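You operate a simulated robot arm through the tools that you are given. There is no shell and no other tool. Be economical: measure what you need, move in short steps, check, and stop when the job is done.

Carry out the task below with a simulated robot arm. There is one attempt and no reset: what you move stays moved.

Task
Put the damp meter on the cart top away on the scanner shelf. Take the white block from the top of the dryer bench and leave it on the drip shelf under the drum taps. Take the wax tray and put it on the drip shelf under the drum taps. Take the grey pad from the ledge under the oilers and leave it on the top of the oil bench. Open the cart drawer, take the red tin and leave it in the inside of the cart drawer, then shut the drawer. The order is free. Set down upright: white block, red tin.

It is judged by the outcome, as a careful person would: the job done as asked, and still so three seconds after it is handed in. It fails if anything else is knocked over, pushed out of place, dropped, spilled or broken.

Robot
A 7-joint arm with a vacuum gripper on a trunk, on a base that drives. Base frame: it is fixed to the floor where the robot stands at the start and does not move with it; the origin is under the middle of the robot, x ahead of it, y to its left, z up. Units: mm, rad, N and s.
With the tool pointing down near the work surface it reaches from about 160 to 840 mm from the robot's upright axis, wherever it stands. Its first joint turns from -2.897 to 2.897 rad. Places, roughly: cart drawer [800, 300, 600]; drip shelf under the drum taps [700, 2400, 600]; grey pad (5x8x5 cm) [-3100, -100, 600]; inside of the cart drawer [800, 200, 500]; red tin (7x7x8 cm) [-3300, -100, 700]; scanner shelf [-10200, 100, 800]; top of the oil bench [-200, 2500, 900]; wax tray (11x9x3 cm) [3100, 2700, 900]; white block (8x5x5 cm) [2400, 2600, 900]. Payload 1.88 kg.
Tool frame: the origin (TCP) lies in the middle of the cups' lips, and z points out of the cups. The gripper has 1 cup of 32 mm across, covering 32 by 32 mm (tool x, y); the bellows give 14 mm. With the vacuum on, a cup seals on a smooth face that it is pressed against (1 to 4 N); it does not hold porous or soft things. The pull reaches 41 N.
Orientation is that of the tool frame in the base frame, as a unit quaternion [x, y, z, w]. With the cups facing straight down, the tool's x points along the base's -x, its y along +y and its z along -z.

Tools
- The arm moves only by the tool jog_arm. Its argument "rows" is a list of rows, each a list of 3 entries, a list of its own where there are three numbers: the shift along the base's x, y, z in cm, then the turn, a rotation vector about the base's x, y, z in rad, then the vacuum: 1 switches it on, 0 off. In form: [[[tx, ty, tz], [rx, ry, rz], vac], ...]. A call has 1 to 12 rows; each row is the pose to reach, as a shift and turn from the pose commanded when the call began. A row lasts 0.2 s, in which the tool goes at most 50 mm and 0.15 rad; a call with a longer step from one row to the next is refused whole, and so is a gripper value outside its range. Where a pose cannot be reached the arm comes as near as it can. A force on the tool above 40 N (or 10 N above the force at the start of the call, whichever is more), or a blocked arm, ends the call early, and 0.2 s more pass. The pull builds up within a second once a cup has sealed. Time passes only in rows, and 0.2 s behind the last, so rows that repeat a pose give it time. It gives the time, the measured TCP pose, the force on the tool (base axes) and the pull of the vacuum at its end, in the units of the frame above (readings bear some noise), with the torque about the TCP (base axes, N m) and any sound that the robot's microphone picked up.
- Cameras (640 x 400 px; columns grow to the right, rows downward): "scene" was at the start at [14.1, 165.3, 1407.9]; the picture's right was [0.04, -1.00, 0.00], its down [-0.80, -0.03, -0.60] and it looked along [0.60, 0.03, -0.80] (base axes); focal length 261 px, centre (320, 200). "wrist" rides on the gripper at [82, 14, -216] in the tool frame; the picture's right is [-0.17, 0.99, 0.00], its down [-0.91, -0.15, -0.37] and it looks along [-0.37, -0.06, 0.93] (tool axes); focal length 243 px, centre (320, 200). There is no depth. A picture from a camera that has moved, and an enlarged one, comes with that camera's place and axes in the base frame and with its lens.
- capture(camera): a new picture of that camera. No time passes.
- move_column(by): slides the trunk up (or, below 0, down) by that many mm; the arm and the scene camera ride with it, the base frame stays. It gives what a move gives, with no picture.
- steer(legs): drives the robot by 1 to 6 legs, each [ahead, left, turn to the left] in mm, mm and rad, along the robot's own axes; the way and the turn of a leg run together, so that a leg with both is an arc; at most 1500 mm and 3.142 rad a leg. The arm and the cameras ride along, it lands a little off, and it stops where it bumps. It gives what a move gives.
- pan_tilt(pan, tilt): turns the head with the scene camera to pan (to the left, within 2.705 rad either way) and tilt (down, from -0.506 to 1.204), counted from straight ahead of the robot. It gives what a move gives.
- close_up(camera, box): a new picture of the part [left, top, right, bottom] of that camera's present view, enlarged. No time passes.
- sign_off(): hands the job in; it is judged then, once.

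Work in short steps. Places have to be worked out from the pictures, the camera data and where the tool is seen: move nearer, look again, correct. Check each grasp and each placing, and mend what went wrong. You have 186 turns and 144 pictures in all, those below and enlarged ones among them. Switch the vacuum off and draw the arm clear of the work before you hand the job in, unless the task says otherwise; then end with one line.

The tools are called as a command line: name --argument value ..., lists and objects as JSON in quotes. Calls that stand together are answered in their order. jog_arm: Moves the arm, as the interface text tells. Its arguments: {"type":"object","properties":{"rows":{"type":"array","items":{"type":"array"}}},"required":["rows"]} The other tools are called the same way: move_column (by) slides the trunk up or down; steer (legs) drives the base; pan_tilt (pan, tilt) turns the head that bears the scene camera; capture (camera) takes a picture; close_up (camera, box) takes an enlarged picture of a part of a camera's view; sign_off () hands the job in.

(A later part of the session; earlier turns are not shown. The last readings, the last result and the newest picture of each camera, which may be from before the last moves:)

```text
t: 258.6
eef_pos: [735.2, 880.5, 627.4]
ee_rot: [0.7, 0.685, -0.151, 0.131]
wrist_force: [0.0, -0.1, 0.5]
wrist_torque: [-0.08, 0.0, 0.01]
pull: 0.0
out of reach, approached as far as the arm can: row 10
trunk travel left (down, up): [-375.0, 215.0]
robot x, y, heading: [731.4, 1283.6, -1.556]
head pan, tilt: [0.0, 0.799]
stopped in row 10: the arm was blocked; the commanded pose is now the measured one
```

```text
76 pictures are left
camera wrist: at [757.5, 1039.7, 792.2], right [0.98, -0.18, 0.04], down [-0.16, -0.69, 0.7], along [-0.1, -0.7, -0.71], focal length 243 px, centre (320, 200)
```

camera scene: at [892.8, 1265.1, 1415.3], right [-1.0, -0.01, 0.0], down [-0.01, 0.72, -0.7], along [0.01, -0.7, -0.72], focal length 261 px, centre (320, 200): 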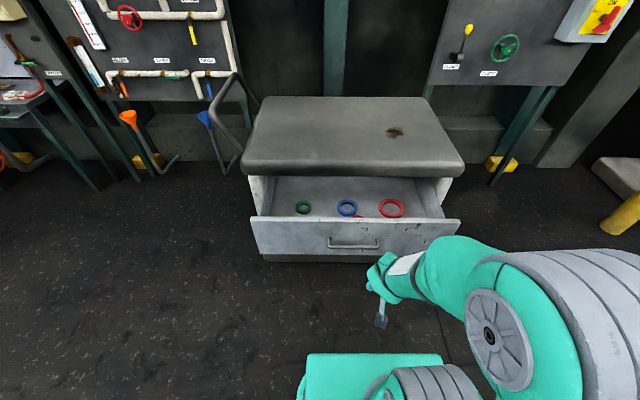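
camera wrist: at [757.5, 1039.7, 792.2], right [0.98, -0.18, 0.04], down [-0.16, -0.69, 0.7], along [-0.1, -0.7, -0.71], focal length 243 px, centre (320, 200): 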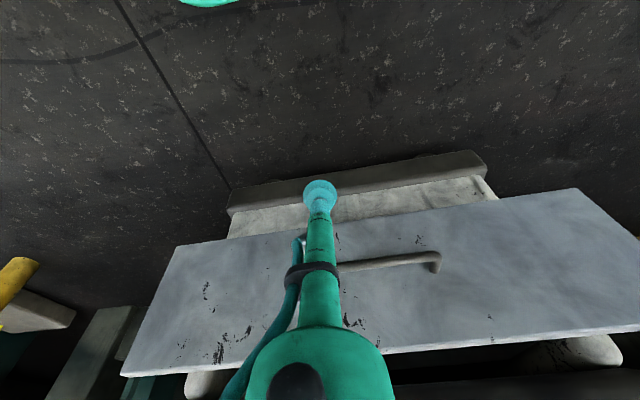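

The arm folded to a limit. I back the base 250 mm and extend forward with the tilt instead.

steer --legs '[[-250, 0, 0]]'

jog_arm --rows '[[[0, -3, 2], [0, 0, 0], 0], [[0, -7, 4], [0, 0, 0], 0], [[0, -11, 6], [0, 0, 0], 0], [[0, -15, 6], [0, 0, 0], 0], [[0, -19, 6], [-0.05, 0, 0], 0], [[0, -23, 6], [-0.15, 0, 0], 0], [[0, -26, 6], [-0.25, 0, 0], 0], [[0, -28, 6], [-0.35, 0, 0], 0], [[0, -30, 6], [-0.45, 0, 0], 0], [[0, -31, 6], [-0.55, 0, 0], 0]]'

capture --camera "scene"

capture --camera "wrist"

```text
t: 260.4
eef_pos: [731.3, 1135.0, 623.0]
ee_rot: [0.702, 0.686, -0.145, 0.124]
wrist_force: [0.4, 0.3, -0.8]
wrist_torque: [-0.03, 0.03, 0.04]
pull: 0.0
trunk travel left (down, up): [-375.0, 215.0]
robot x, y, heading: [723.4, 1535.8, -1.561]
head pan, tilt: [0.0, 0.799]
```

```text
t: 262.6
eef_pos: [710.1, 851.1, 671.5]
ee_rot: [0.72, 0.582, -0.28, 0.255]
wrist_force: [-0.4, -0.6, 0.5]
wrist_torque: [0.2, 0.01, 0.01]
pull: 0.0
out of reach, approached as far as the arm can: row 9, 10
trunk travel left (down, up): [-375.0, 215.0]
robot x, y, heading: [724.2, 1536.5, -1.554]
head pan, tilt: [0.0, 0.799]
```

```text
75 pictures are left
camera scene: at [889.5, 1513.6, 1417.3], right [-1.0, -0.01, 0.0], down [-0.01, 0.72, -0.7], along [0.01, -0.7, -0.72], focal length 261 px, centre (320, 200)
```

scene: 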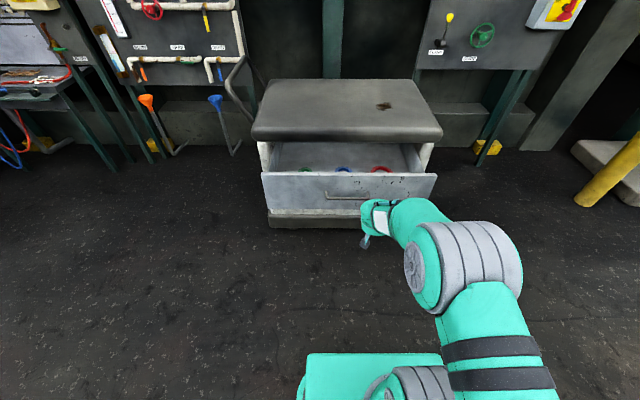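

```text
74 pictures are left
camera wrist: at [760.2, 1056.2, 768.0], right [0.94, -0.31, 0.16], down [-0.26, -0.35, 0.9], along [-0.22, -0.89, -0.41], focal length 243 px, centre (320, 200)
```

wrist: 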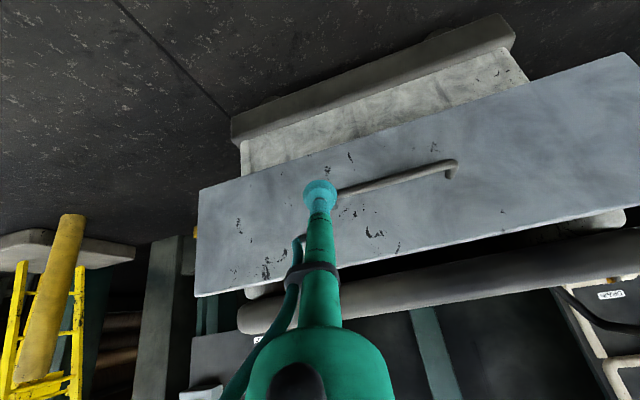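

The tool is tilted 45° facing the drawer front. I shift left of the handle and up, then drive forward to push.

jog_arm --rows '[[[-2, 0, 1], [0, 0, 0], 0], [[-4, -1, 2], [0, 0, 0], 0], [[-5, -3, 2], [0, 0, 0], 0], [[-5, -6, 2], [0, 0, 0], 0], [[-5, -9, 2], [0, 0, 0], 0], [[-5, -9, 2], [0, 0, 0], 0]]'

capture --camera "wrist"

```text
t: 264.1
eef_pos: [662.1, 754.6, 698.7]
ee_rot: [0.669, 0.63, -0.307, 0.247]
wrist_force: [0.2, -0.3, -0.2]
wrist_torque: [-0.02, -0.04, -0.02]
pull: 0.1
trunk travel left (down, up): [-375.0, 215.0]
robot x, y, heading: [723.7, 1533.4, -1.559]
head pan, tilt: [0.0, 0.799]
```

```text
73 pictures are left
camera wrist: at [697.4, 964.6, 786.5], right [0.98, -0.19, 0.06], down [-0.13, -0.35, 0.93], along [-0.16, -0.92, -0.37], focal length 243 px, centre (320, 200)
```

wrist: 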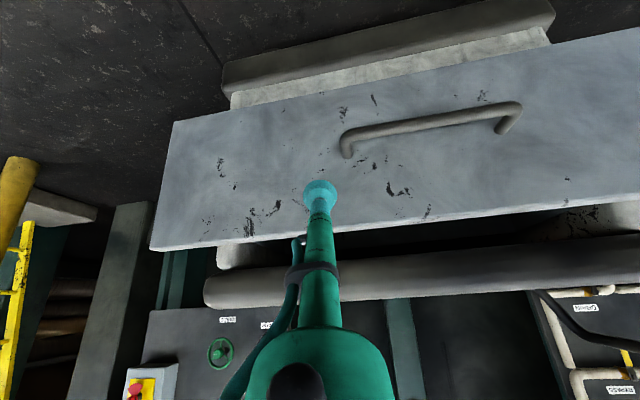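

Contact would fall on the panel about 20 mm under its top edge; I lower 1 cm and drive forward 120 mm.

jog_arm --rows '[[[0, 0, -0.6], [0, 0, 0], 0], [[0, -1, -1.2], [0, 0, 0], 0], [[0, -2, -1.2], [0, 0, 0], 0]]'

steer --legs '[[120, 0, 0]]'

capture --camera "wrist"

```text
t: 264.9
eef_pos: [663.3, 734.5, 685.3]
ee_rot: [0.669, 0.631, -0.307, 0.247]
wrist_force: [-1.3, 0.4, 0.2]
wrist_torque: [0.0, -0.01, -0.04]
pull: 0.0
trunk travel left (down, up): [-375.0, 215.0]
robot x, y, heading: [723.2, 1533.2, -1.558]
head pan, tilt: [0.0, 0.799]
```

```text
t: 266.1
eef_pos: [665.3, 612.4, 685.9]
ee_rot: [0.668, 0.632, -0.306, 0.248]
wrist_force: [-0.2, 0.7, 0.0]
wrist_torque: [0.0, 0.0, -0.02]
pull: 0.1
trunk travel left (down, up): [-375.0, 215.0]
robot x, y, heading: [728.0, 1414.0, -1.558]
head pan, tilt: [0.0, 0.799]
```

```text
72 pictures are left
camera wrist: at [701.8, 824.6, 774.2], right [0.98, -0.19, 0.06], down [-0.13, -0.35, 0.93], along [-0.16, -0.92, -0.37], focal length 243 px, centre (320, 200)
```

wrist: 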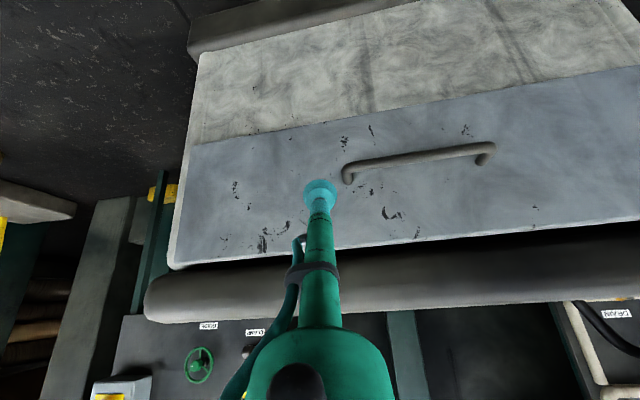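

The drawer slid ahead of the tool to about y≈500. I drive 80 mm more and take a look before the final slow push.

steer --legs '[[80, 0, 0]]'

jog_arm --rows '[[[0, -0.7, 0], [0, 0, 0], 0], [[0, -1.4, 0], [0, 0, 0], 0], [[0, -2.1, 0], [0, 0, 0], 0], [[0, -2.8, 0], [0, 0, 0], 0], [[0, -3.5, 0], [0, 0, 0], 0]]'

capture --camera "scene"

capture --camera "wrist"

```text
t: 267.1
eef_pos: [668.8, 533.2, 685.7]
ee_rot: [0.667, 0.632, -0.307, 0.248]
wrist_force: [0.0, 0.4, -0.1]
wrist_torque: [0.01, 0.01, 0.03]
pull: 0.0
trunk travel left (down, up): [-375.0, 215.0]
robot x, y, heading: [728.2, 1329.7, -1.555]
head pan, tilt: [0.0, 0.799]
```

```text
t: 268.4
eef_pos: [668.6, 497.8, 686.7]
ee_rot: [0.667, 0.632, -0.307, 0.249]
wrist_force: [-0.5, -0.2, 0.3]
wrist_torque: [0.0, 0.05, 0.04]
pull: 0.1
trunk travel left (down, up): [-375.0, 215.0]
robot x, y, heading: [727.8, 1333.2, -1.559]
head pan, tilt: [0.0, 0.799]
```

```text
71 pictures are left
camera scene: at [892.4, 1312.6, 1417.3], right [-1.0, -0.02, 0.0], down [-0.01, 0.72, -0.7], along [0.01, -0.7, -0.72], focal length 261 px, centre (320, 200)
```

scene: 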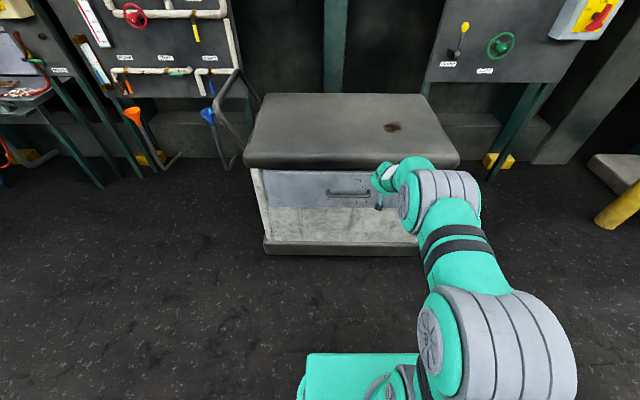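

```text
70 pictures are left
camera wrist: at [703.7, 708.9, 774.5], right [0.98, -0.19, 0.06], down [-0.13, -0.35, 0.93], along [-0.16, -0.92, -0.37], focal length 243 px, centre (320, 200)
```

wrist: 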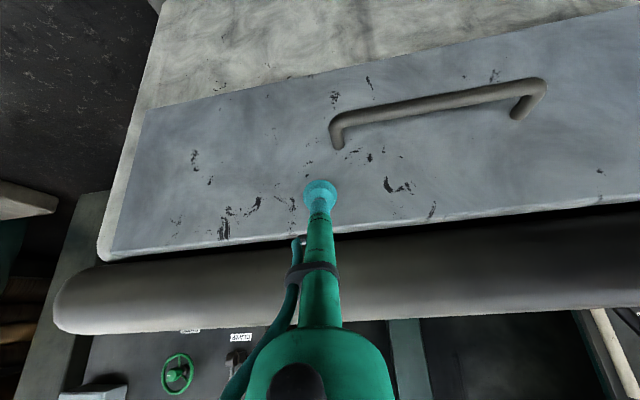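

It looks nearly shut. I press gently forward until I feel it seated.

jog_arm --rows '[[[0, -0.6, 0], [0, 0, 0], 0], [[0, -1.2, 0], [0, 0, 0], 0], [[0, -1.8, 0], [0, 0, 0], 0], [[0, -2.3, 0], [0, 0, 0], 0], [[0, -2.8, 0], [0, 0, 0], 0], [[0, -3.3, 0], [0, 0, 0], 0], [[0, -3.6, 0], [0, 0, 0], 0]]'

close_up --camera "wrist" --box '[80, 60, 560, 360]'

```text
t: 269.8
eef_pos: [666.3, 472.3, 675.2]
ee_rot: [0.673, 0.632, -0.301, 0.241]
wrist_force: [-0.2, 12.5, -1.2]
wrist_torque: [-0.29, -0.01, 0.01]
pull: 0.1
trunk travel left (down, up): [-375.0, 215.0]
robot x, y, heading: [730.4, 1333.3, -1.556]
head pan, tilt: [0.0, 0.799]
stopped in row 7: the force on the tool passed its limit (the readings are from after the stop); the commanded pose is now the measured one
```

```text
1.33 times, centred on (320, 210) of wrist
camera zoom: at [703.2, 682.0, 767.6], right [0.98, -0.2, 0.06], down [-0.13, -0.37, 0.92], along [-0.16, -0.91, -0.39], focal length 324 px, centre (320, 187)
```

zoom: 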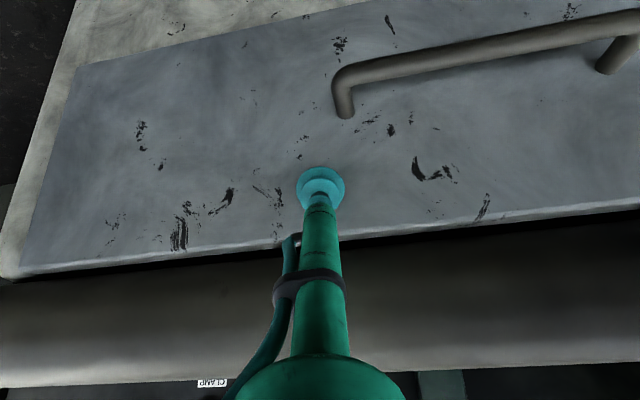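

The drawer is shut flush (12 N at the stop). I back away, straighten the tool downward and raise it.

jog_arm --rows '[[[0, 2, 0], [0, 0, 0], 0], [[0, 6, 0], [0, 0, 0], 0], [[0, 10, 1], [0.08, -0.01, 0], 0], [[0, 14, 3], [0.2, -0.03, 0], 0], [[0, 18, 6], [0.32, -0.05, 0], 0], [[0, 21, 10], [0.44, -0.06, 0], 0], [[0, 23, 14], [0.56, -0.08, 0], 0], [[0, 25, 18], [0.68, -0.1, 0], 0], [[0, 26, 22], [0.775, -0.11, 0], 0], [[0, 26, 26], [0.775, -0.11, 0], 0], [[0, 26, 30], [0.775, -0.11, 0], 0], [[0, 26, 34], [0.775, -0.11, 0], 0]]'

capture --camera "scene"

```text
t: 272.4
eef_pos: [669.5, 728.7, 1021.6]
ee_rot: [0.728, 0.686, -0.005, 0.006]
wrist_force: [-0.6, -0.6, 0.1]
wrist_torque: [-0.01, 0.04, 0.03]
pull: 0.0
trunk travel left (down, up): [-375.0, 215.0]
robot x, y, heading: [726.3, 1332.1, -1.554]
head pan, tilt: [0.0, 0.799]
```

```text
68 pictures are left
camera scene: at [892.4, 1313.0, 1417.2], right [-1.0, -0.02, 0.0], down [-0.01, 0.72, -0.7], along [0.01, -0.7, -0.72], focal length 261 px, centre (320, 200)
```

scene: 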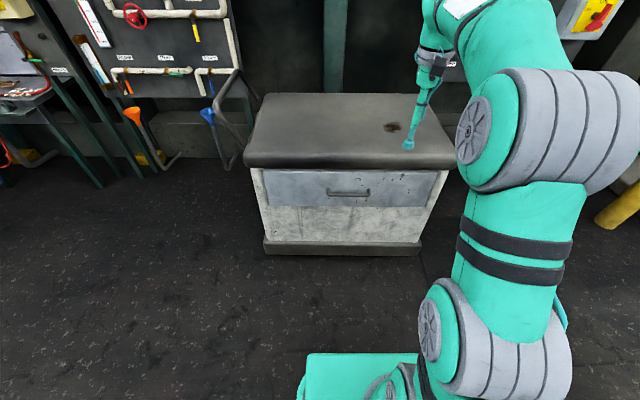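

The drawer is shut. I drive to the dryer bench near x≈2400 and face +y.

steer --legs '[[0, 0, 1.555], [1500, 0, 0], [200, 0, 0], [0, 0, 1.57]]'

pan_tilt --pan 0 --tilt 0.45

capture --camera "scene"

```text
t: 288.4
eef_pos: [2505.4, 1920.3, 1021.9]
ee_rot: [-0.667, 0.745, 0.006, 0.005]
wrist_force: [0.4, 0.6, -0.5]
wrist_torque: [0.0, 0.02, 0.0]
pull: 0.1
trunk travel left (down, up): [-375.0, 215.0]
robot x, y, heading: [2416.5, 1320.6, 1.536]
head pan, tilt: [0.0, 0.799]
```

```text
t: 289.3
eef_pos: [2506.5, 1919.7, 1021.1]
ee_rot: [-0.667, 0.745, 0.005, 0.006]
wrist_force: [0.0, -0.7, -0.4]
wrist_torque: [-0.02, 0.02, 0.02]
pull: 0.0
trunk travel left (down, up): [-375.0, 215.0]
robot x, y, heading: [2417.0, 1320.4, 1.529]
head pan, tilt: [0.0, 0.45]
```

```text
67 pictures are left
camera scene: at [2252.3, 1355.8, 1447.6], right [1.0, -0.04, 0.0], down [-0.02, -0.44, -0.9], along [0.03, 0.9, -0.44], focal length 261 px, centre (320, 200)
```

scene: 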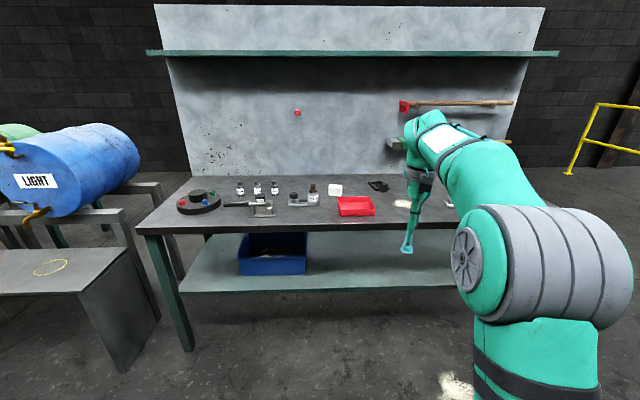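

The white block is at about [2370,2575]; I zoom on the bench items, then shift to look at the part hidden by the arm.

close_up --camera "scene" --box '[220, 160, 440, 240]'

steer --legs '[[450, 0, 0.04]]'

capture --camera "wrist"

```text
2.91 times, centred on (330, 200) of scene
camera zoom: at [2252.3, 1355.8, 1447.6], right [1.0, -0.04, 0.0], down [-0.02, -0.44, -0.9], along [0.03, 0.9, -0.44], focal length 759 px, centre (291, 200)
```

zoom: 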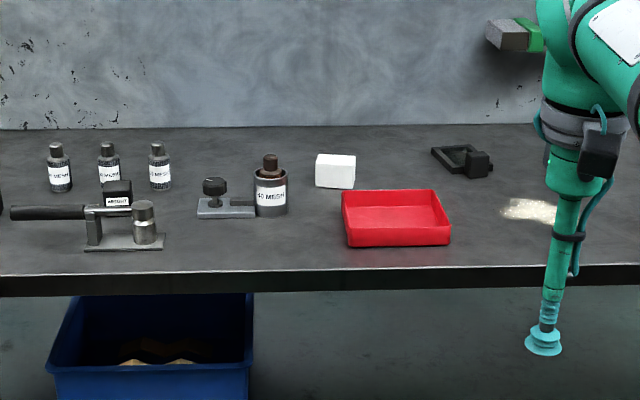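

```text
t: 292.0
eef_pos: [2487.9, 2364.9, 1022.2]
ee_rot: [-0.682, 0.731, 0.008, 0.005]
wrist_force: [-0.5, 0.8, 0.4]
wrist_torque: [0.01, 0.02, 0.01]
pull: 0.1
trunk travel left (down, up): [-375.0, 215.0]
robot x, y, heading: [2418.0, 1759.5, 1.574]
head pan, tilt: [0.0, 0.45]
```

```text
65 pictures are left
camera wrist: at [2467.7, 2280.3, 1235.6], right [-0.97, 0.23, 0.0], down [0.22, 0.9, 0.39], along [0.09, 0.38, -0.92], focal length 243 px, centre (320, 200)
```

wrist: 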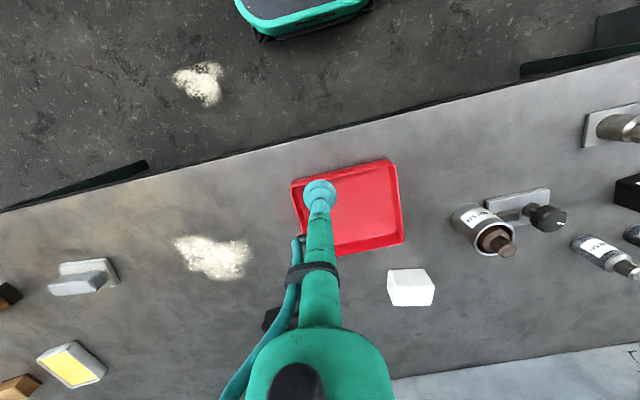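

The wax tray (grey with yellow wax) is near [3095,2660]; the white block near [2383,2620]. I move 130 mm closer and put the tool above the block.

steer --legs '[[130, 0, 0]]'

jog_arm --rows '[[[-3, 2, 0], [0, 0, 0], 0], [[-6, 5, 0], [0, 0, 0], 0], [[-9, 8, 0], [0, 0, 0], 0], [[-10.5, 11, -1], [0, 0, 0], 0], [[-10.5, 11, -2], [0, 0, 0], 0]]'

capture --camera "wrist"

capture --camera "scene"

```text
t: 293.2
eef_pos: [2487.2, 2493.8, 1022.0]
ee_rot: [-0.681, 0.732, 0.005, 0.006]
wrist_force: [0.0, -0.5, 0.2]
wrist_torque: [-0.04, -0.02, 0.03]
pull: 0.0
trunk travel left (down, up): [-375.0, 215.0]
robot x, y, heading: [2421.8, 1892.8, 1.576]
head pan, tilt: [0.0, 0.45]
```

```text
t: 294.4
eef_pos: [2383.0, 2604.5, 1000.4]
ee_rot: [-0.681, 0.732, 0.005, 0.005]
wrist_force: [0.1, 0.7, 0.7]
wrist_torque: [-0.04, 0.01, -0.02]
pull: 0.1
trunk travel left (down, up): [-375.0, 215.0]
robot x, y, heading: [2422.1, 1890.5, 1.575]
head pan, tilt: [0.0, 0.45]
```

```text
64 pictures are left
camera wrist: at [2362.8, 2521.5, 1214.1], right [-0.97, 0.24, 0.0], down [0.22, 0.9, 0.39], along [0.09, 0.38, -0.92], focal length 243 px, centre (320, 200)
```

wrist: 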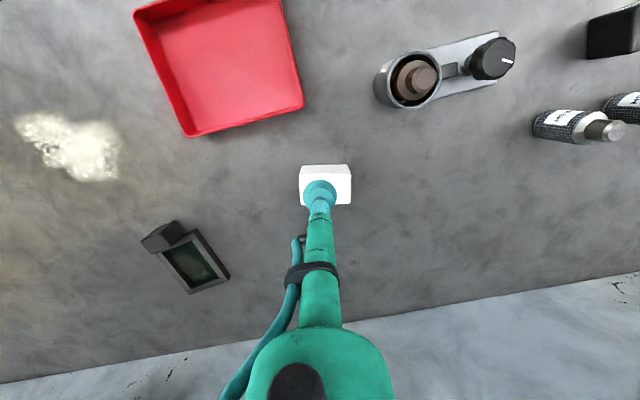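

```text
63 pictures are left
camera scene: at [2257.1, 1920.9, 1447.7], right [1.0, 0.0, 0.0], down [0.0, -0.44, -0.9], along [0.0, 0.9, -0.44], focal length 261 px, centre (320, 200)
```

scene: 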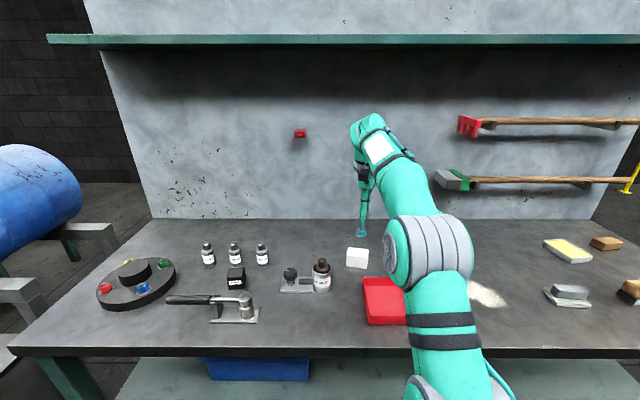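

Both cameras agree: block top at [2381,2624,912]. I centre over it and descend with the vacuum on.

jog_arm --rows '[[[-0.2, 1, -2], [0, 0, 0], 0], [[-0.2, 1.9, -5], [0, 0, 0], 0], [[-0.2, 1.9, -5], [0, 0, 0], 0]]'

close_up --camera "wrist" --box '[260, 120, 380, 220]'

```text
t: 295.2
eef_pos: [2380.9, 2624.0, 950.8]
ee_rot: [-0.681, 0.732, 0.006, 0.005]
wrist_force: [-0.8, 0.2, -0.1]
wrist_torque: [0.01, 0.0, 0.0]
pull: 0.1
trunk travel left (down, up): [-375.0, 215.0]
robot x, y, heading: [2419.5, 1891.8, 1.576]
head pan, tilt: [0.0, 0.45]
```

```text
4.00 times, centred on (320, 170) of wrist
camera zoom: at [2361.5, 2540.2, 1165.9], right [-0.97, 0.24, 0.0], down [0.22, 0.89, 0.39], along [0.09, 0.38, -0.92], focal length 970 px, centre (320, 320)
```

zoom: 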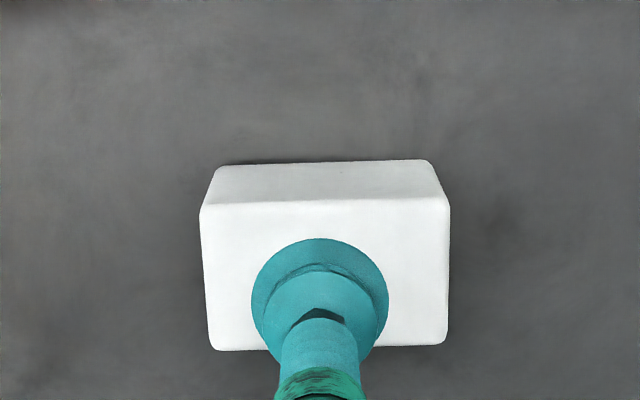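

Well centred. I descend with the vacuum on.

jog_arm --rows '[[[0, 0.4, -1.5], [0, 0, 0], 1], [[0, 0.4, -2.5], [0, 0, 0], 1], [[0, 0.4, -3.2], [0, 0, 0], 1], [[0, 0.4, -3.8], [0, 0, 0], 1], [[0, 0.4, -4.3], [0, 0, 0], 1], [[0, 0.4, -4.8], [0, 0, 0], 1], [[0, 0.4, -5.3], [0, 0, 0], 1]]'

```text
t: 296.8
eef_pos: [2381.0, 2628.3, 904.5]
ee_rot: [-0.682, 0.732, 0.009, 0.008]
wrist_force: [-0.9, 7.4, 30.3]
wrist_torque: [-0.26, -0.05, -0.09]
pull: 40.6
trunk travel left (down, up): [-375.0, 215.0]
robot x, y, heading: [2420.5, 1893.3, 1.574]
head pan, tilt: [0.0, 0.45]
```

Sealed. I lift straight up, then draw back toward the robot.

jog_arm --rows '[[[0, 0, 1], [0, 0, 0], 1], [[0, 0, 2], [0, 0, 0], 1], [[0, 0, 4], [0, 0, 0], 1], [[0, 0, 8], [0, 0, 0], 1], [[0, 0, 12], [0, 0, 0], 1], [[0, -3, 15], [0, 0, 0], 1], [[0, -7, 17], [0, 0, 0], 1], [[0, -12, 17], [0, 0, 0], 1]]'

capture --camera "scene"

```text
t: 298.6
eef_pos: [2381.2, 2503.5, 1073.9]
ee_rot: [-0.682, 0.731, 0.01, 0.008]
wrist_force: [0.2, -2.0, -2.9]
wrist_torque: [0.22, 0.04, 0.03]
pull: 40.9
trunk travel left (down, up): [-375.0, 215.0]
robot x, y, heading: [2419.4, 1893.8, 1.574]
head pan, tilt: [0.0, 0.45]
```

```text
61 pictures are left
camera scene: at [2257.6, 1916.4, 1448.0], right [1.0, 0.0, 0.0], down [0.0, -0.43, -0.9], along [0.0, 0.9, -0.43], focal length 261 px, centre (320, 200)
```

scene: 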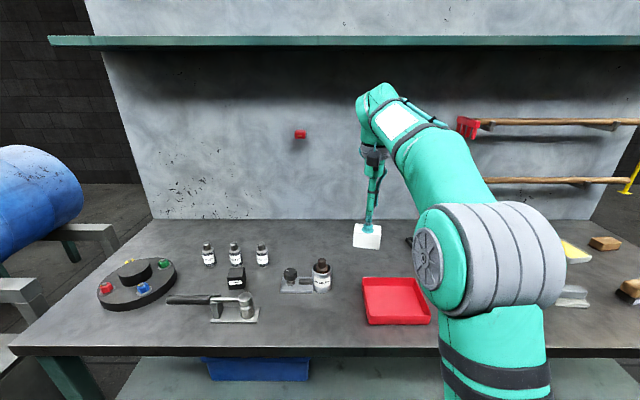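

The block is held. I back out and move sideways to the drip shelf under the drum taps.

steer --legs '[[-550, 0, 0], [0, 1500, 0], [0, 150, 0]]'

pan_tilt --pan 0 --tilt 0.6

capture --camera "scene"

capture --camera "wrist"

```text
t: 309.8
eef_pos: [712.4, 1937.0, 1069.9]
ee_rot: [-0.692, 0.722, 0.006, 0.005]
wrist_force: [-0.1, -0.3, -3.7]
wrist_torque: [-0.06, 0.01, 0.02]
pull: 40.8
trunk travel left (down, up): [-375.0, 215.0]
robot x, y, heading: [768.9, 1321.6, 1.603]
head pan, tilt: [0.0, 0.45]
```

```text
t: 310.5
eef_pos: [710.7, 1935.4, 1069.8]
ee_rot: [-0.691, 0.722, 0.005, 0.005]
wrist_force: [-0.7, 0.5, -3.0]
wrist_torque: [-0.05, -0.07, 0.03]
pull: 40.2
trunk travel left (down, up): [-375.0, 215.0]
robot x, y, heading: [766.3, 1320.6, 1.601]
head pan, tilt: [0.0, 0.6]
```

```text
60 pictures are left
camera scene: at [604.2, 1343.4, 1434.2], right [1.0, 0.03, 0.0], down [0.02, -0.56, -0.83], along [-0.03, 0.82, -0.56], focal length 261 px, centre (320, 200)
```

scene: 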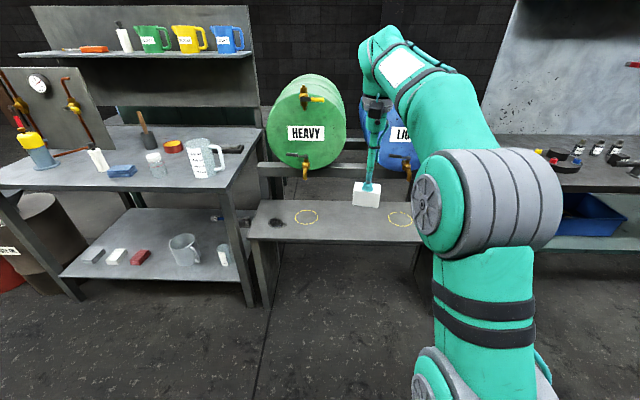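

```text
59 pictures are left
camera wrist: at [694.4, 1851.7, 1283.5], right [-0.98, 0.21, 0.0], down [0.19, 0.9, 0.39], along [0.08, 0.38, -0.92], focal length 243 px, centre (320, 200)
```

wrist: 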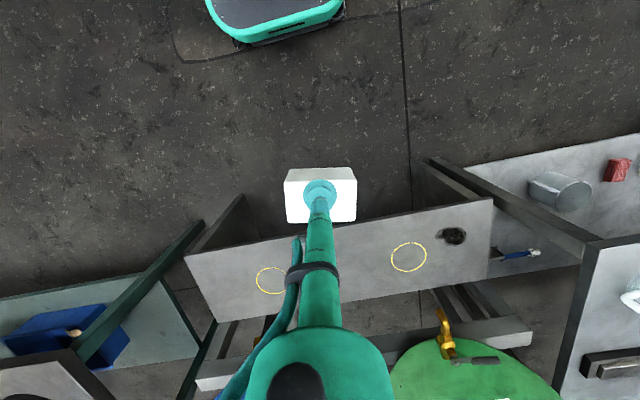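

The drip shelf lies at z≈600, y 2240–2570, taps above the circled marks at x≈504 and 985 (tip z≈830, y≈2406). I'll set the block at about [665,2320], between the circles. I drive closer.

steer --legs '[[310, 0, -0.03]]'

jog_arm --rows '[[[-1, 1, -3], [0, 0, 0], 1], [[-2, 2, -7], [0, 0, 0], 1], [[-3, 3, -11], [0, 0, 0], 1], [[-4, 4, -15], [0, 0, 0], 1], [[-4.5, 5, -19], [0, 0, 0], 1], [[-4.5, 6, -23], [0, 0, 0], 1], [[-4.5, 6, -26], [0, 0, 0], 1], [[-4.5, 6, -26], [0, 0, 0], 1]]'

capture --camera "wrist"

capture --camera "scene"

```text
t: 312.5
eef_pos: [725.7, 2242.7, 1069.1]
ee_rot: [-0.68, 0.733, 0.006, 0.006]
wrist_force: [0.0, 0.6, -4.0]
wrist_torque: [-0.05, 0.01, 0.01]
pull: 41.0
trunk travel left (down, up): [-375.0, 215.0]
robot x, y, heading: [764.5, 1625.8, 1.572]
head pan, tilt: [0.0, 0.6]
```

```text
t: 314.3
eef_pos: [681.9, 2303.2, 809.7]
ee_rot: [-0.68, 0.733, 0.006, 0.006]
wrist_force: [-0.4, 1.4, -3.8]
wrist_torque: [-0.06, 0.01, -0.05]
pull: 41.0
trunk travel left (down, up): [-375.0, 215.0]
robot x, y, heading: [763.9, 1629.2, 1.576]
head pan, tilt: [0.0, 0.6]
```

```text
58 pictures are left
camera wrist: at [662.4, 2219.2, 1023.7], right [-0.97, 0.24, 0.0], down [0.22, 0.89, 0.39], along [0.09, 0.38, -0.92], focal length 243 px, centre (320, 200)
```

wrist: 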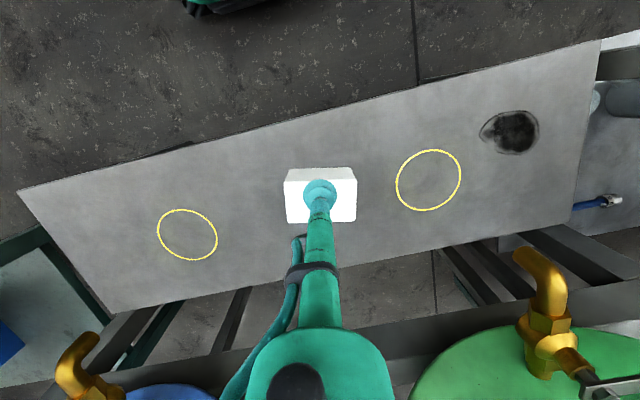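

```text
57 pictures are left
camera scene: at [599.9, 1653.7, 1434.1], right [1.0, 0.0, 0.0], down [0.0, -0.57, -0.82], along [0.0, 0.82, -0.57], focal length 261 px, centre (320, 200)
```

scene: 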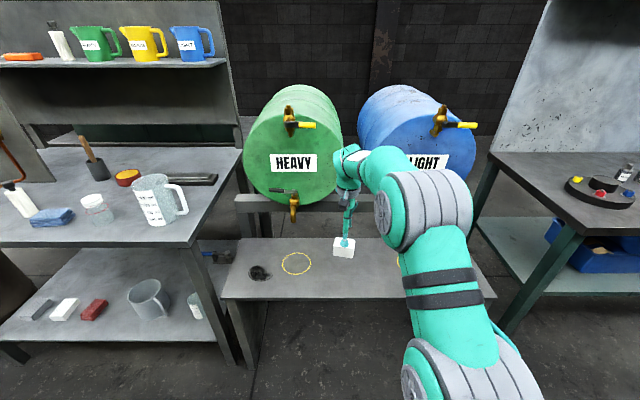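

Good position. I shift 2 cm further onto the shelf and descend to just above it.

jog_arm --rows '[[[0, 1, -3], [0, 0, 0], 1], [[0, 2, -6], [0, 0, 0], 1], [[0, 2, -9], [0, 0, 0], 1], [[0, 2, -12], [0, 0, 0], 1], [[0, 2, -13], [0, 0, 0], 1], [[0, 2, -13.6], [0, 0, 0], 1], [[0, 2, -14.2], [0, 0, 0], 1], [[0, 2, -14.2], [0, 0, 0], 1]]'

close_up --camera "scene" --box '[280, 190, 420, 300]'

```text
t: 316.1
eef_pos: [679.6, 2322.9, 668.5]
ee_rot: [-0.68, 0.733, 0.005, 0.005]
wrist_force: [0.9, 0.1, -5.0]
wrist_torque: [-0.04, 0.0, -0.02]
pull: 40.9
trunk travel left (down, up): [-375.0, 215.0]
robot x, y, heading: [764.2, 1624.1, 1.573]
head pan, tilt: [0.0, 0.6]
```

```text
3.64 times, centred on (350, 245) of scene
camera zoom: at [599.9, 1653.6, 1434.1], right [1.0, 0.0, 0.0], down [0.0, -0.57, -0.82], along [0.0, 0.82, -0.57], focal length 949 px, centre (211, 36)
```

zoom: 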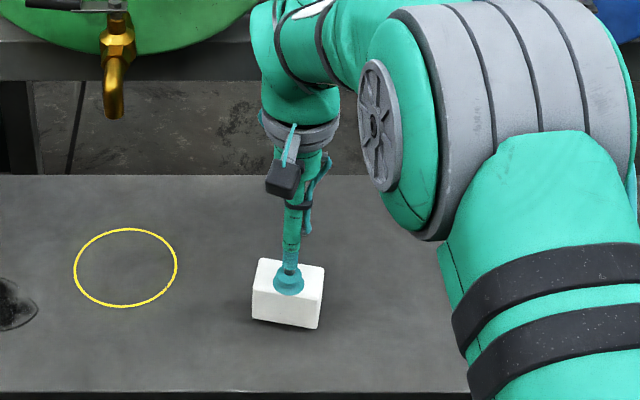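

I continue down in small steps until contact.

jog_arm --rows '[[[0, 0, -0.5], [0, 0, 0], 1], [[0, 0, -0.9], [0, 0, 0], 1], [[0, 0, -1.3], [0, 0, 0], 1], [[0, 0, -1.3], [0, 0, 0], 1]]'

```text
t: 317.1
eef_pos: [681.4, 2321.6, 655.1]
ee_rot: [-0.68, 0.733, 0.006, 0.005]
wrist_force: [0.6, 0.5, -3.6]
wrist_torque: [-0.06, 0.01, 0.05]
pull: 40.9
trunk travel left (down, up): [-375.0, 215.0]
robot x, y, heading: [766.5, 1625.3, 1.571]
head pan, tilt: [0.0, 0.6]
```

jog_arm --rows '[[[0, 0, -0.4], [0, 0, 0], 1], [[0, 0, -0.8], [0, 0, 0], 1], [[0, 0, -0.8], [0, 0, 0], 1]]'

```text
t: 317.9
eef_pos: [680.7, 2321.7, 650.1]
ee_rot: [-0.68, 0.733, 0.006, 0.006]
wrist_force: [0.8, -4.0, 18.4]
wrist_torque: [-0.21, -0.06, -0.06]
pull: 40.8
trunk travel left (down, up): [-375.0, 215.0]
robot x, y, heading: [762.0, 1627.7, 1.572]
head pan, tilt: [0.0, 0.6]
```

Contact (+18 N). I ease up slightly, release and lift.

jog_arm --rows '[[[0, 0, 0.3], [0, 0, 0], 1], [[0, 0, 0.3], [0, 0, 0], 0], [[0, 0, 0.3], [0, 0, 0], 0], [[0, 0, 0.3], [0, 0, 0], 0], [[0, 0, 0.3], [0, 0, 0], 0], [[0, 0, 1.2], [0, 0, 0], 0], [[0, 0, 4], [0, 0, 0], 0], [[0, -2, 8], [0, 0, 0], 0], [[0, -4, 12], [0, 0, 0], 0], [[0, -5, 16.5], [0, 0, 0], 0], [[0, -6, 21], [0, 0, 0], 0], [[0, -7, 25], [0, 0, 0], 0]]'

jog_arm --rows '[[[0, -1, 4], [0, 0, 0], 0], [[0, -2, 8], [0, 0, 0], 0], [[0, -3, 12], [0, 0, 0], 0], [[0, -4, 16], [0, 0, 0], 0]]'

capture --camera "wrist"

```text
t: 320.5
eef_pos: [679.0, 2251.8, 896.7]
ee_rot: [-0.68, 0.733, 0.006, 0.004]
wrist_force: [-0.4, -0.1, -0.2]
wrist_torque: [-0.05, -0.02, -0.03]
pull: 0.0
trunk travel left (down, up): [-375.0, 215.0]
robot x, y, heading: [761.6, 1626.1, 1.575]
head pan, tilt: [0.0, 0.6]
```

```text
t: 321.5
eef_pos: [678.7, 2211.3, 1054.8]
ee_rot: [-0.681, 0.732, 0.006, 0.006]
wrist_force: [0.3, 0.4, -0.4]
wrist_torque: [-0.03, -0.02, 0.01]
pull: 0.0
trunk travel left (down, up): [-375.0, 215.0]
robot x, y, heading: [764.4, 1626.4, 1.574]
head pan, tilt: [0.0, 0.6]
```

```text
55 pictures are left
camera wrist: at [659.3, 2128.0, 1269.2], right [-0.97, 0.24, 0.0], down [0.22, 0.89, 0.39], along [0.09, 0.38, -0.92], focal length 243 px, centre (320, 200)
```

wrist: 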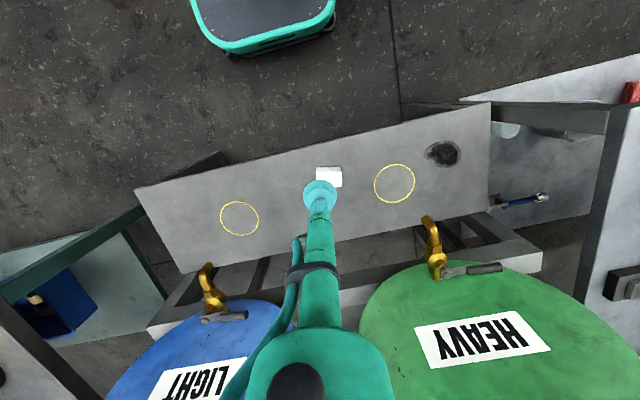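

The block is placed. Now the wax tray: back out, move right along the benches, and approach.

steer --legs '[[-300, 0, 0], [0, -1500, 0], [0, -880, 0], [480, 0, 0]]'

capture --camera "wrist"

capture --camera "scene"

```text
t: 337.4
eef_pos: [3065.6, 2410.7, 1055.7]
ee_rot: [-0.688, 0.726, 0.006, 0.006]
wrist_force: [-0.5, -0.8, 0.0]
wrist_torque: [0.02, 0.02, -0.03]
pull: 0.1
trunk travel left (down, up): [-375.0, 215.0]
robot x, y, heading: [3161.3, 1827.4, 1.59]
head pan, tilt: [0.0, 0.6]
```

```text
54 pictures are left
camera wrist: at [3048.4, 2327.1, 1268.9], right [-0.98, 0.22, 0.0], down [0.2, 0.9, 0.39], along [0.08, 0.38, -0.92], focal length 243 px, centre (320, 200)
```

wrist: 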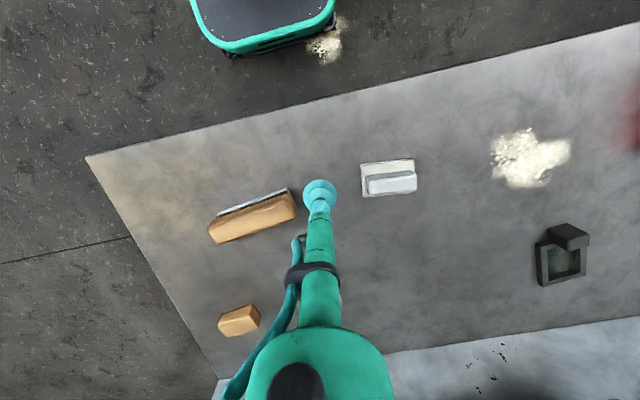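

```text
53 pictures are left
camera scene: at [2997.7, 1851.3, 1434.1], right [1.0, 0.02, 0.0], down [0.01, -0.56, -0.83], along [-0.02, 0.82, -0.56], focal length 261 px, centre (320, 200)
```

scene: 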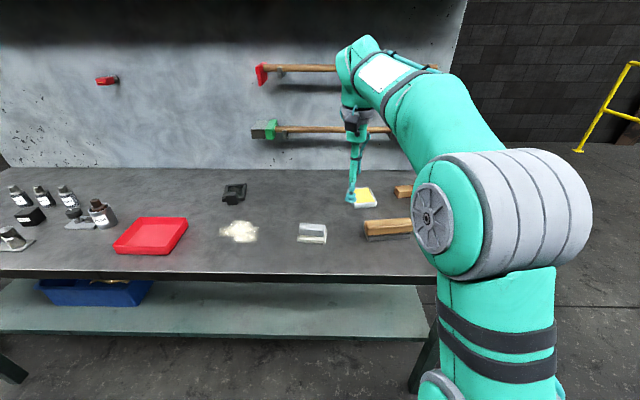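

The wax tray is just behind the tool. I shift the tool aside to view the tray in both cameras.

jog_arm --rows '[[[-4, 1, 0], [0, 0, 0], 0], [[-8, 2, 0], [0, 0, 0], 0], [[-12, 3, 0], [0, 0, 0], 0], [[-12, 6, 0], [0, 0, 0], 0]]'

capture --camera "wrist"

close_up --camera "scene" --box '[320, 160, 440, 240]'

```text
t: 338.4
eef_pos: [2947.2, 2470.2, 1057.5]
ee_rot: [-0.687, 0.727, 0.006, 0.006]
wrist_force: [-0.4, -0.5, 1.2]
wrist_torque: [0.03, -0.03, -0.01]
pull: 0.0
trunk travel left (down, up): [-375.0, 215.0]
robot x, y, heading: [3158.5, 1825.1, 1.588]
head pan, tilt: [0.0, 0.6]
```

```text
52 pictures are left
camera wrist: at [2928.5, 2386.4, 1271.2], right [-0.98, 0.22, 0.0], down [0.2, 0.9, 0.39], along [0.08, 0.38, -0.92], focal length 243 px, centre (320, 200)
```

wrist: 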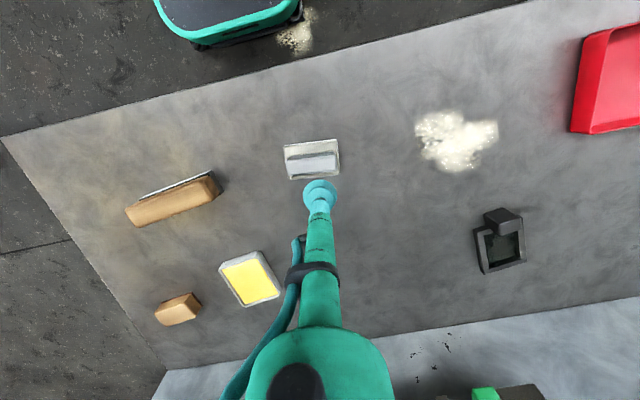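

```text
5.00 times, centred on (380, 200) of scene
camera zoom: at [2997.4, 1851.1, 1434.1], right [1.0, 0.02, 0.0], down [0.01, -0.56, -0.83], along [-0.02, 0.83, -0.56], focal length 1305 px, centre (20, 200)
```

zoom: 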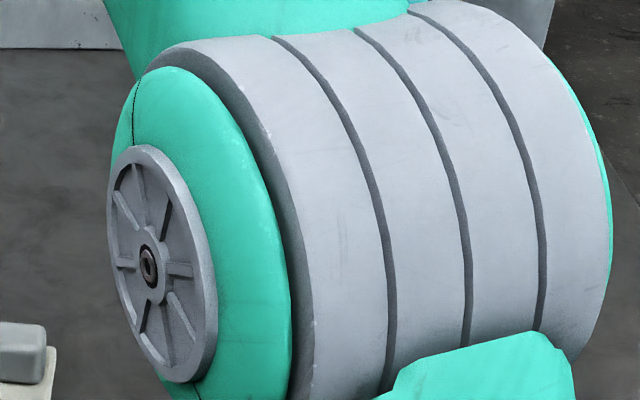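

The tray is at about [3138,2673,890]. I drive 100 mm closer and bring the tool above it.

steer --legs '[[100, 0, 0]]'

jog_arm --rows '[[[4, 0, 0], [0, 0, 0], 0], [[8, 1, 0], [0, 0, 0], 0], [[12, 3, 0], [0, 0, 0], 0], [[16, 5, 0], [0, 0, 0], 0], [[18.5, 7, -2], [0, 0, 0], 0], [[18.5, 9, -6], [0, 0, 0], 0], [[18.5, 9, -8], [0, 0, 0], 0], [[18.5, 9, -8], [0, 0, 0], 0]]'

capture --camera "wrist"

capture --camera "scene"

```text
t: 339.6
eef_pos: [2946.8, 2571.2, 1056.7]
ee_rot: [-0.686, 0.728, 0.004, 0.005]
wrist_force: [0.0, 0.1, -0.4]
wrist_torque: [0.01, -0.03, -0.02]
pull: 0.0
trunk travel left (down, up): [-375.0, 215.0]
robot x, y, heading: [3159.1, 1922.0, 1.592]
head pan, tilt: [0.0, 0.6]
```

```text
t: 341.4
eef_pos: [3131.0, 2659.3, 976.7]
ee_rot: [-0.686, 0.727, 0.005, 0.005]
wrist_force: [0.3, -0.5, 0.8]
wrist_torque: [-0.03, 0.01, 0.0]
pull: 0.1
trunk travel left (down, up): [-375.0, 215.0]
robot x, y, heading: [3161.9, 1931.0, 1.588]
head pan, tilt: [0.0, 0.6]
```

```text
50 pictures are left
camera wrist: at [3112.0, 2575.6, 1190.0], right [-0.98, 0.22, 0.0], down [0.21, 0.9, 0.39], along [0.08, 0.38, -0.92], focal length 243 px, centre (320, 200)
```

wrist: 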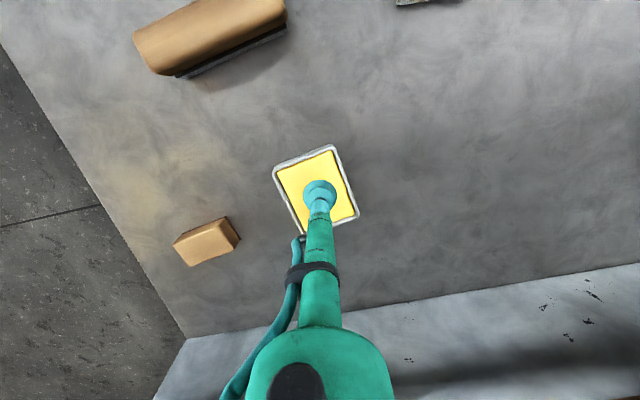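

```text
49 pictures are left
camera scene: at [2995.9, 1951.3, 1434.1], right [1.0, 0.02, 0.0], down [0.01, -0.56, -0.83], along [-0.02, 0.82, -0.56], focal length 261 px, centre (320, 200)
```

scene: 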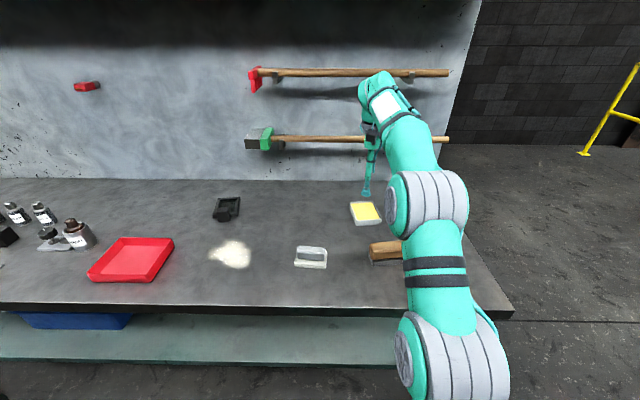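

Tray centre about [3139,2683]. I centre the cup and lower to 2–3 cm above, then check.

jog_arm --rows '[[[0.4, 1.2, -1], [0, 0, 0], 0], [[0.8, 2.3, -3], [0, 0, 0], 0], [[0.8, 2.3, -5], [0, 0, 0], 0], [[0.8, 2.3, -5], [0, 0, 0], 0]]'

close_up --camera "wrist" --box '[250, 110, 390, 230]'

close_up --camera "scene" --box '[310, 50, 450, 240]'

```text
t: 342.4
eef_pos: [3140.3, 2685.5, 925.5]
ee_rot: [-0.686, 0.727, 0.006, 0.004]
wrist_force: [0.2, -0.1, 0.5]
wrist_torque: [0.01, -0.02, -0.02]
pull: 0.0
trunk travel left (down, up): [-375.0, 215.0]
robot x, y, heading: [3162.6, 1927.1, 1.588]
head pan, tilt: [0.0, 0.6]
```

```text
3.33 times, centred on (320, 170) of wrist
camera zoom: at [3121.6, 2600.5, 1140.7], right [-0.98, 0.22, 0.0], down [0.21, 0.9, 0.39], along [0.08, 0.38, -0.92], focal length 809 px, centre (320, 300)
```

zoom: 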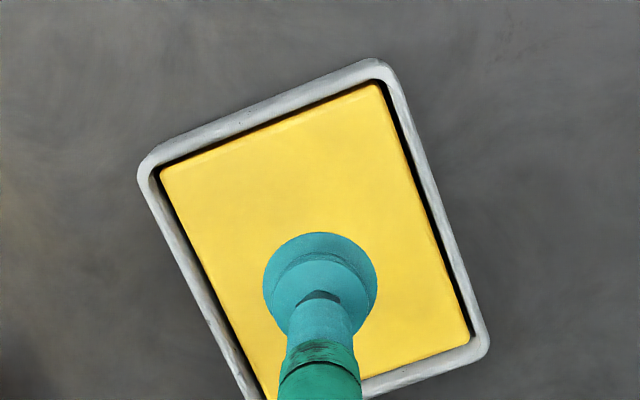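

```text
2.11 times, centred on (380, 145) of scene
camera zoom: at [2995.9, 1951.4, 1434.1], right [1.0, 0.02, 0.0], down [0.01, -0.56, -0.82], along [-0.02, 0.82, -0.57], focal length 550 px, centre (194, 316)
```

zoom: 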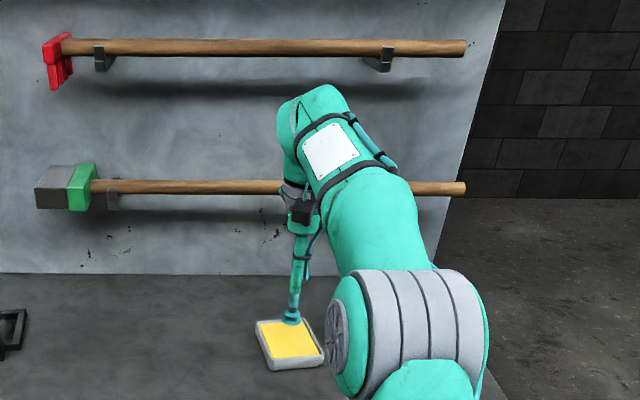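

Centred on the wax surface. I descend gently with the vacuum on.

jog_arm --rows '[[[0, 0, -1.2], [0, 0, 0], 1], [[0, 0, -2.2], [0, 0, 0], 1], [[0, 0, -2.8], [0, 0, 0], 1], [[0, 0, -3.3], [0, 0, 0], 1], [[0, 0, -3.7], [0, 0, 0], 1], [[0, 0, -4.1], [0, 0, 0], 1]]'

```text
t: 343.8
eef_pos: [3139.8, 2683.0, 882.7]
ee_rot: [-0.687, 0.727, 0.005, 0.002]
wrist_force: [-0.8, 0.5, -0.6]
wrist_torque: [-0.07, 0.0, -0.03]
pull: 40.8
trunk travel left (down, up): [-375.0, 215.0]
robot x, y, heading: [3156.6, 1927.5, 1.591]
head pan, tilt: [0.0, 0.6]
```

Sealed lightly (pull 41 N). I lift slowly and check that the whole tray comes along.

jog_arm --rows '[[[0, 0, 0.5], [0, 0, 0], 1], [[0, 0, 1.5], [0, 0, 0], 1], [[0, 0, 3], [0, 0, 0], 1], [[0, 0, 5], [0, 0, 0], 1], [[0, 0, 7], [0, 0, 0], 1], [[0, 0, 7], [0, 0, 0], 1]]'

close_up --camera "scene" --box '[310, 50, 450, 240]'

capture --camera "wrist"

```text
t: 345.2
eef_pos: [3139.0, 2684.1, 955.9]
ee_rot: [-0.687, 0.727, 0.006, 0.005]
wrist_force: [0.2, 0.6, -4.9]
wrist_torque: [-0.09, 0.01, 0.03]
pull: 40.5
trunk travel left (down, up): [-375.0, 215.0]
robot x, y, heading: [3157.8, 1928.3, 1.592]
head pan, tilt: [0.0, 0.6]
```

```text
2.11 times, centred on (380, 145) of scene
camera zoom: at [2995.9, 1951.6, 1434.1], right [1.0, 0.02, 0.0], down [0.01, -0.57, -0.82], along [-0.02, 0.82, -0.57], focal length 550 px, centre (194, 316)
```

zoom: 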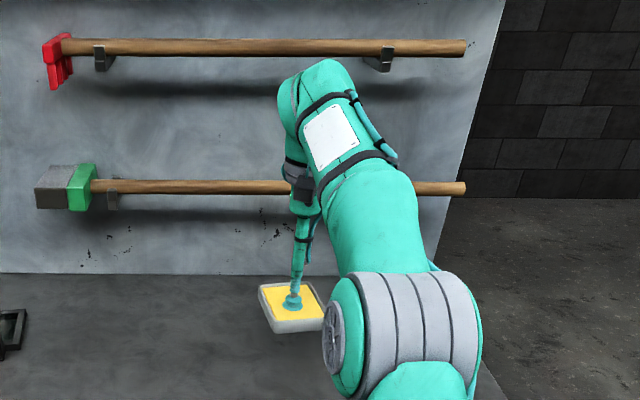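

```text
45 pictures are left
camera wrist: at [3121.1, 2600.1, 1170.0], right [-0.98, 0.22, 0.0], down [0.21, 0.9, 0.39], along [0.08, 0.38, -0.92], focal length 243 px, centre (320, 200)
```

wrist: 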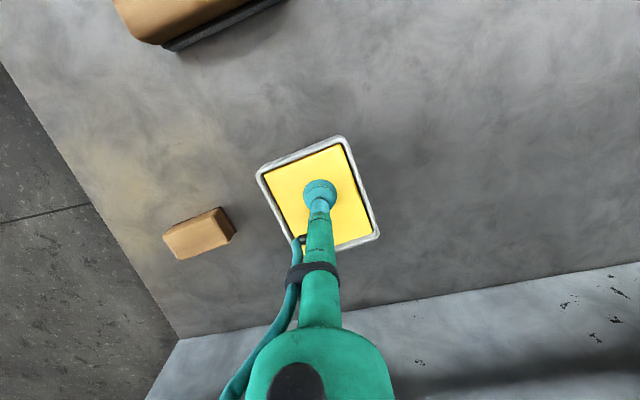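

The whole tray is held. I raise and retract it, then drive back to the drip shelf.

jog_arm --rows '[[[0, -2, 3], [0, 0, 0], 1], [[0, -5, 6], [0, 0, 0], 1], [[0, -8, 9], [0, 0, 0], 1], [[0, -12, 11], [0, 0, 0], 1], [[0, -16, 11], [0, 0, 0], 1]]'

steer --legs '[[-590, 0, -0.02], [0, 1500, 0], [0, 810, 0]]'

capture --camera "wrist"

```text
t: 346.4
eef_pos: [3140.3, 2523.3, 1066.5]
ee_rot: [-0.686, 0.727, 0.005, 0.004]
wrist_force: [-0.8, 0.4, -6.8]
wrist_torque: [-0.06, 0.01, 0.03]
pull: 41.1
trunk travel left (down, up): [-375.0, 215.0]
robot x, y, heading: [3158.6, 1926.0, 1.591]
head pan, tilt: [0.0, 0.6]
```

```text
t: 360.7
eef_pos: [860.7, 1997.2, 1065.3]
ee_rot: [-0.667, 0.745, 0.006, 0.005]
wrist_force: [-0.1, -0.4, -6.1]
wrist_torque: [-0.05, 0.01, 0.0]
pull: 40.6
trunk travel left (down, up): [-375.0, 215.0]
robot x, y, heading: [849.8, 1402.3, 1.535]
head pan, tilt: [0.0, 0.6]
```

```text
44 pictures are left
camera wrist: at [837.3, 1914.9, 1279.9], right [-0.96, 0.27, 0.0], down [0.25, 0.89, 0.39], along [0.1, 0.37, -0.92], focal length 243 px, centre (320, 200)
```

wrist: 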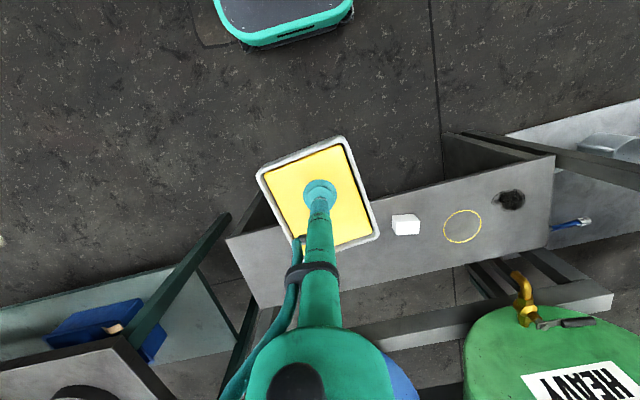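

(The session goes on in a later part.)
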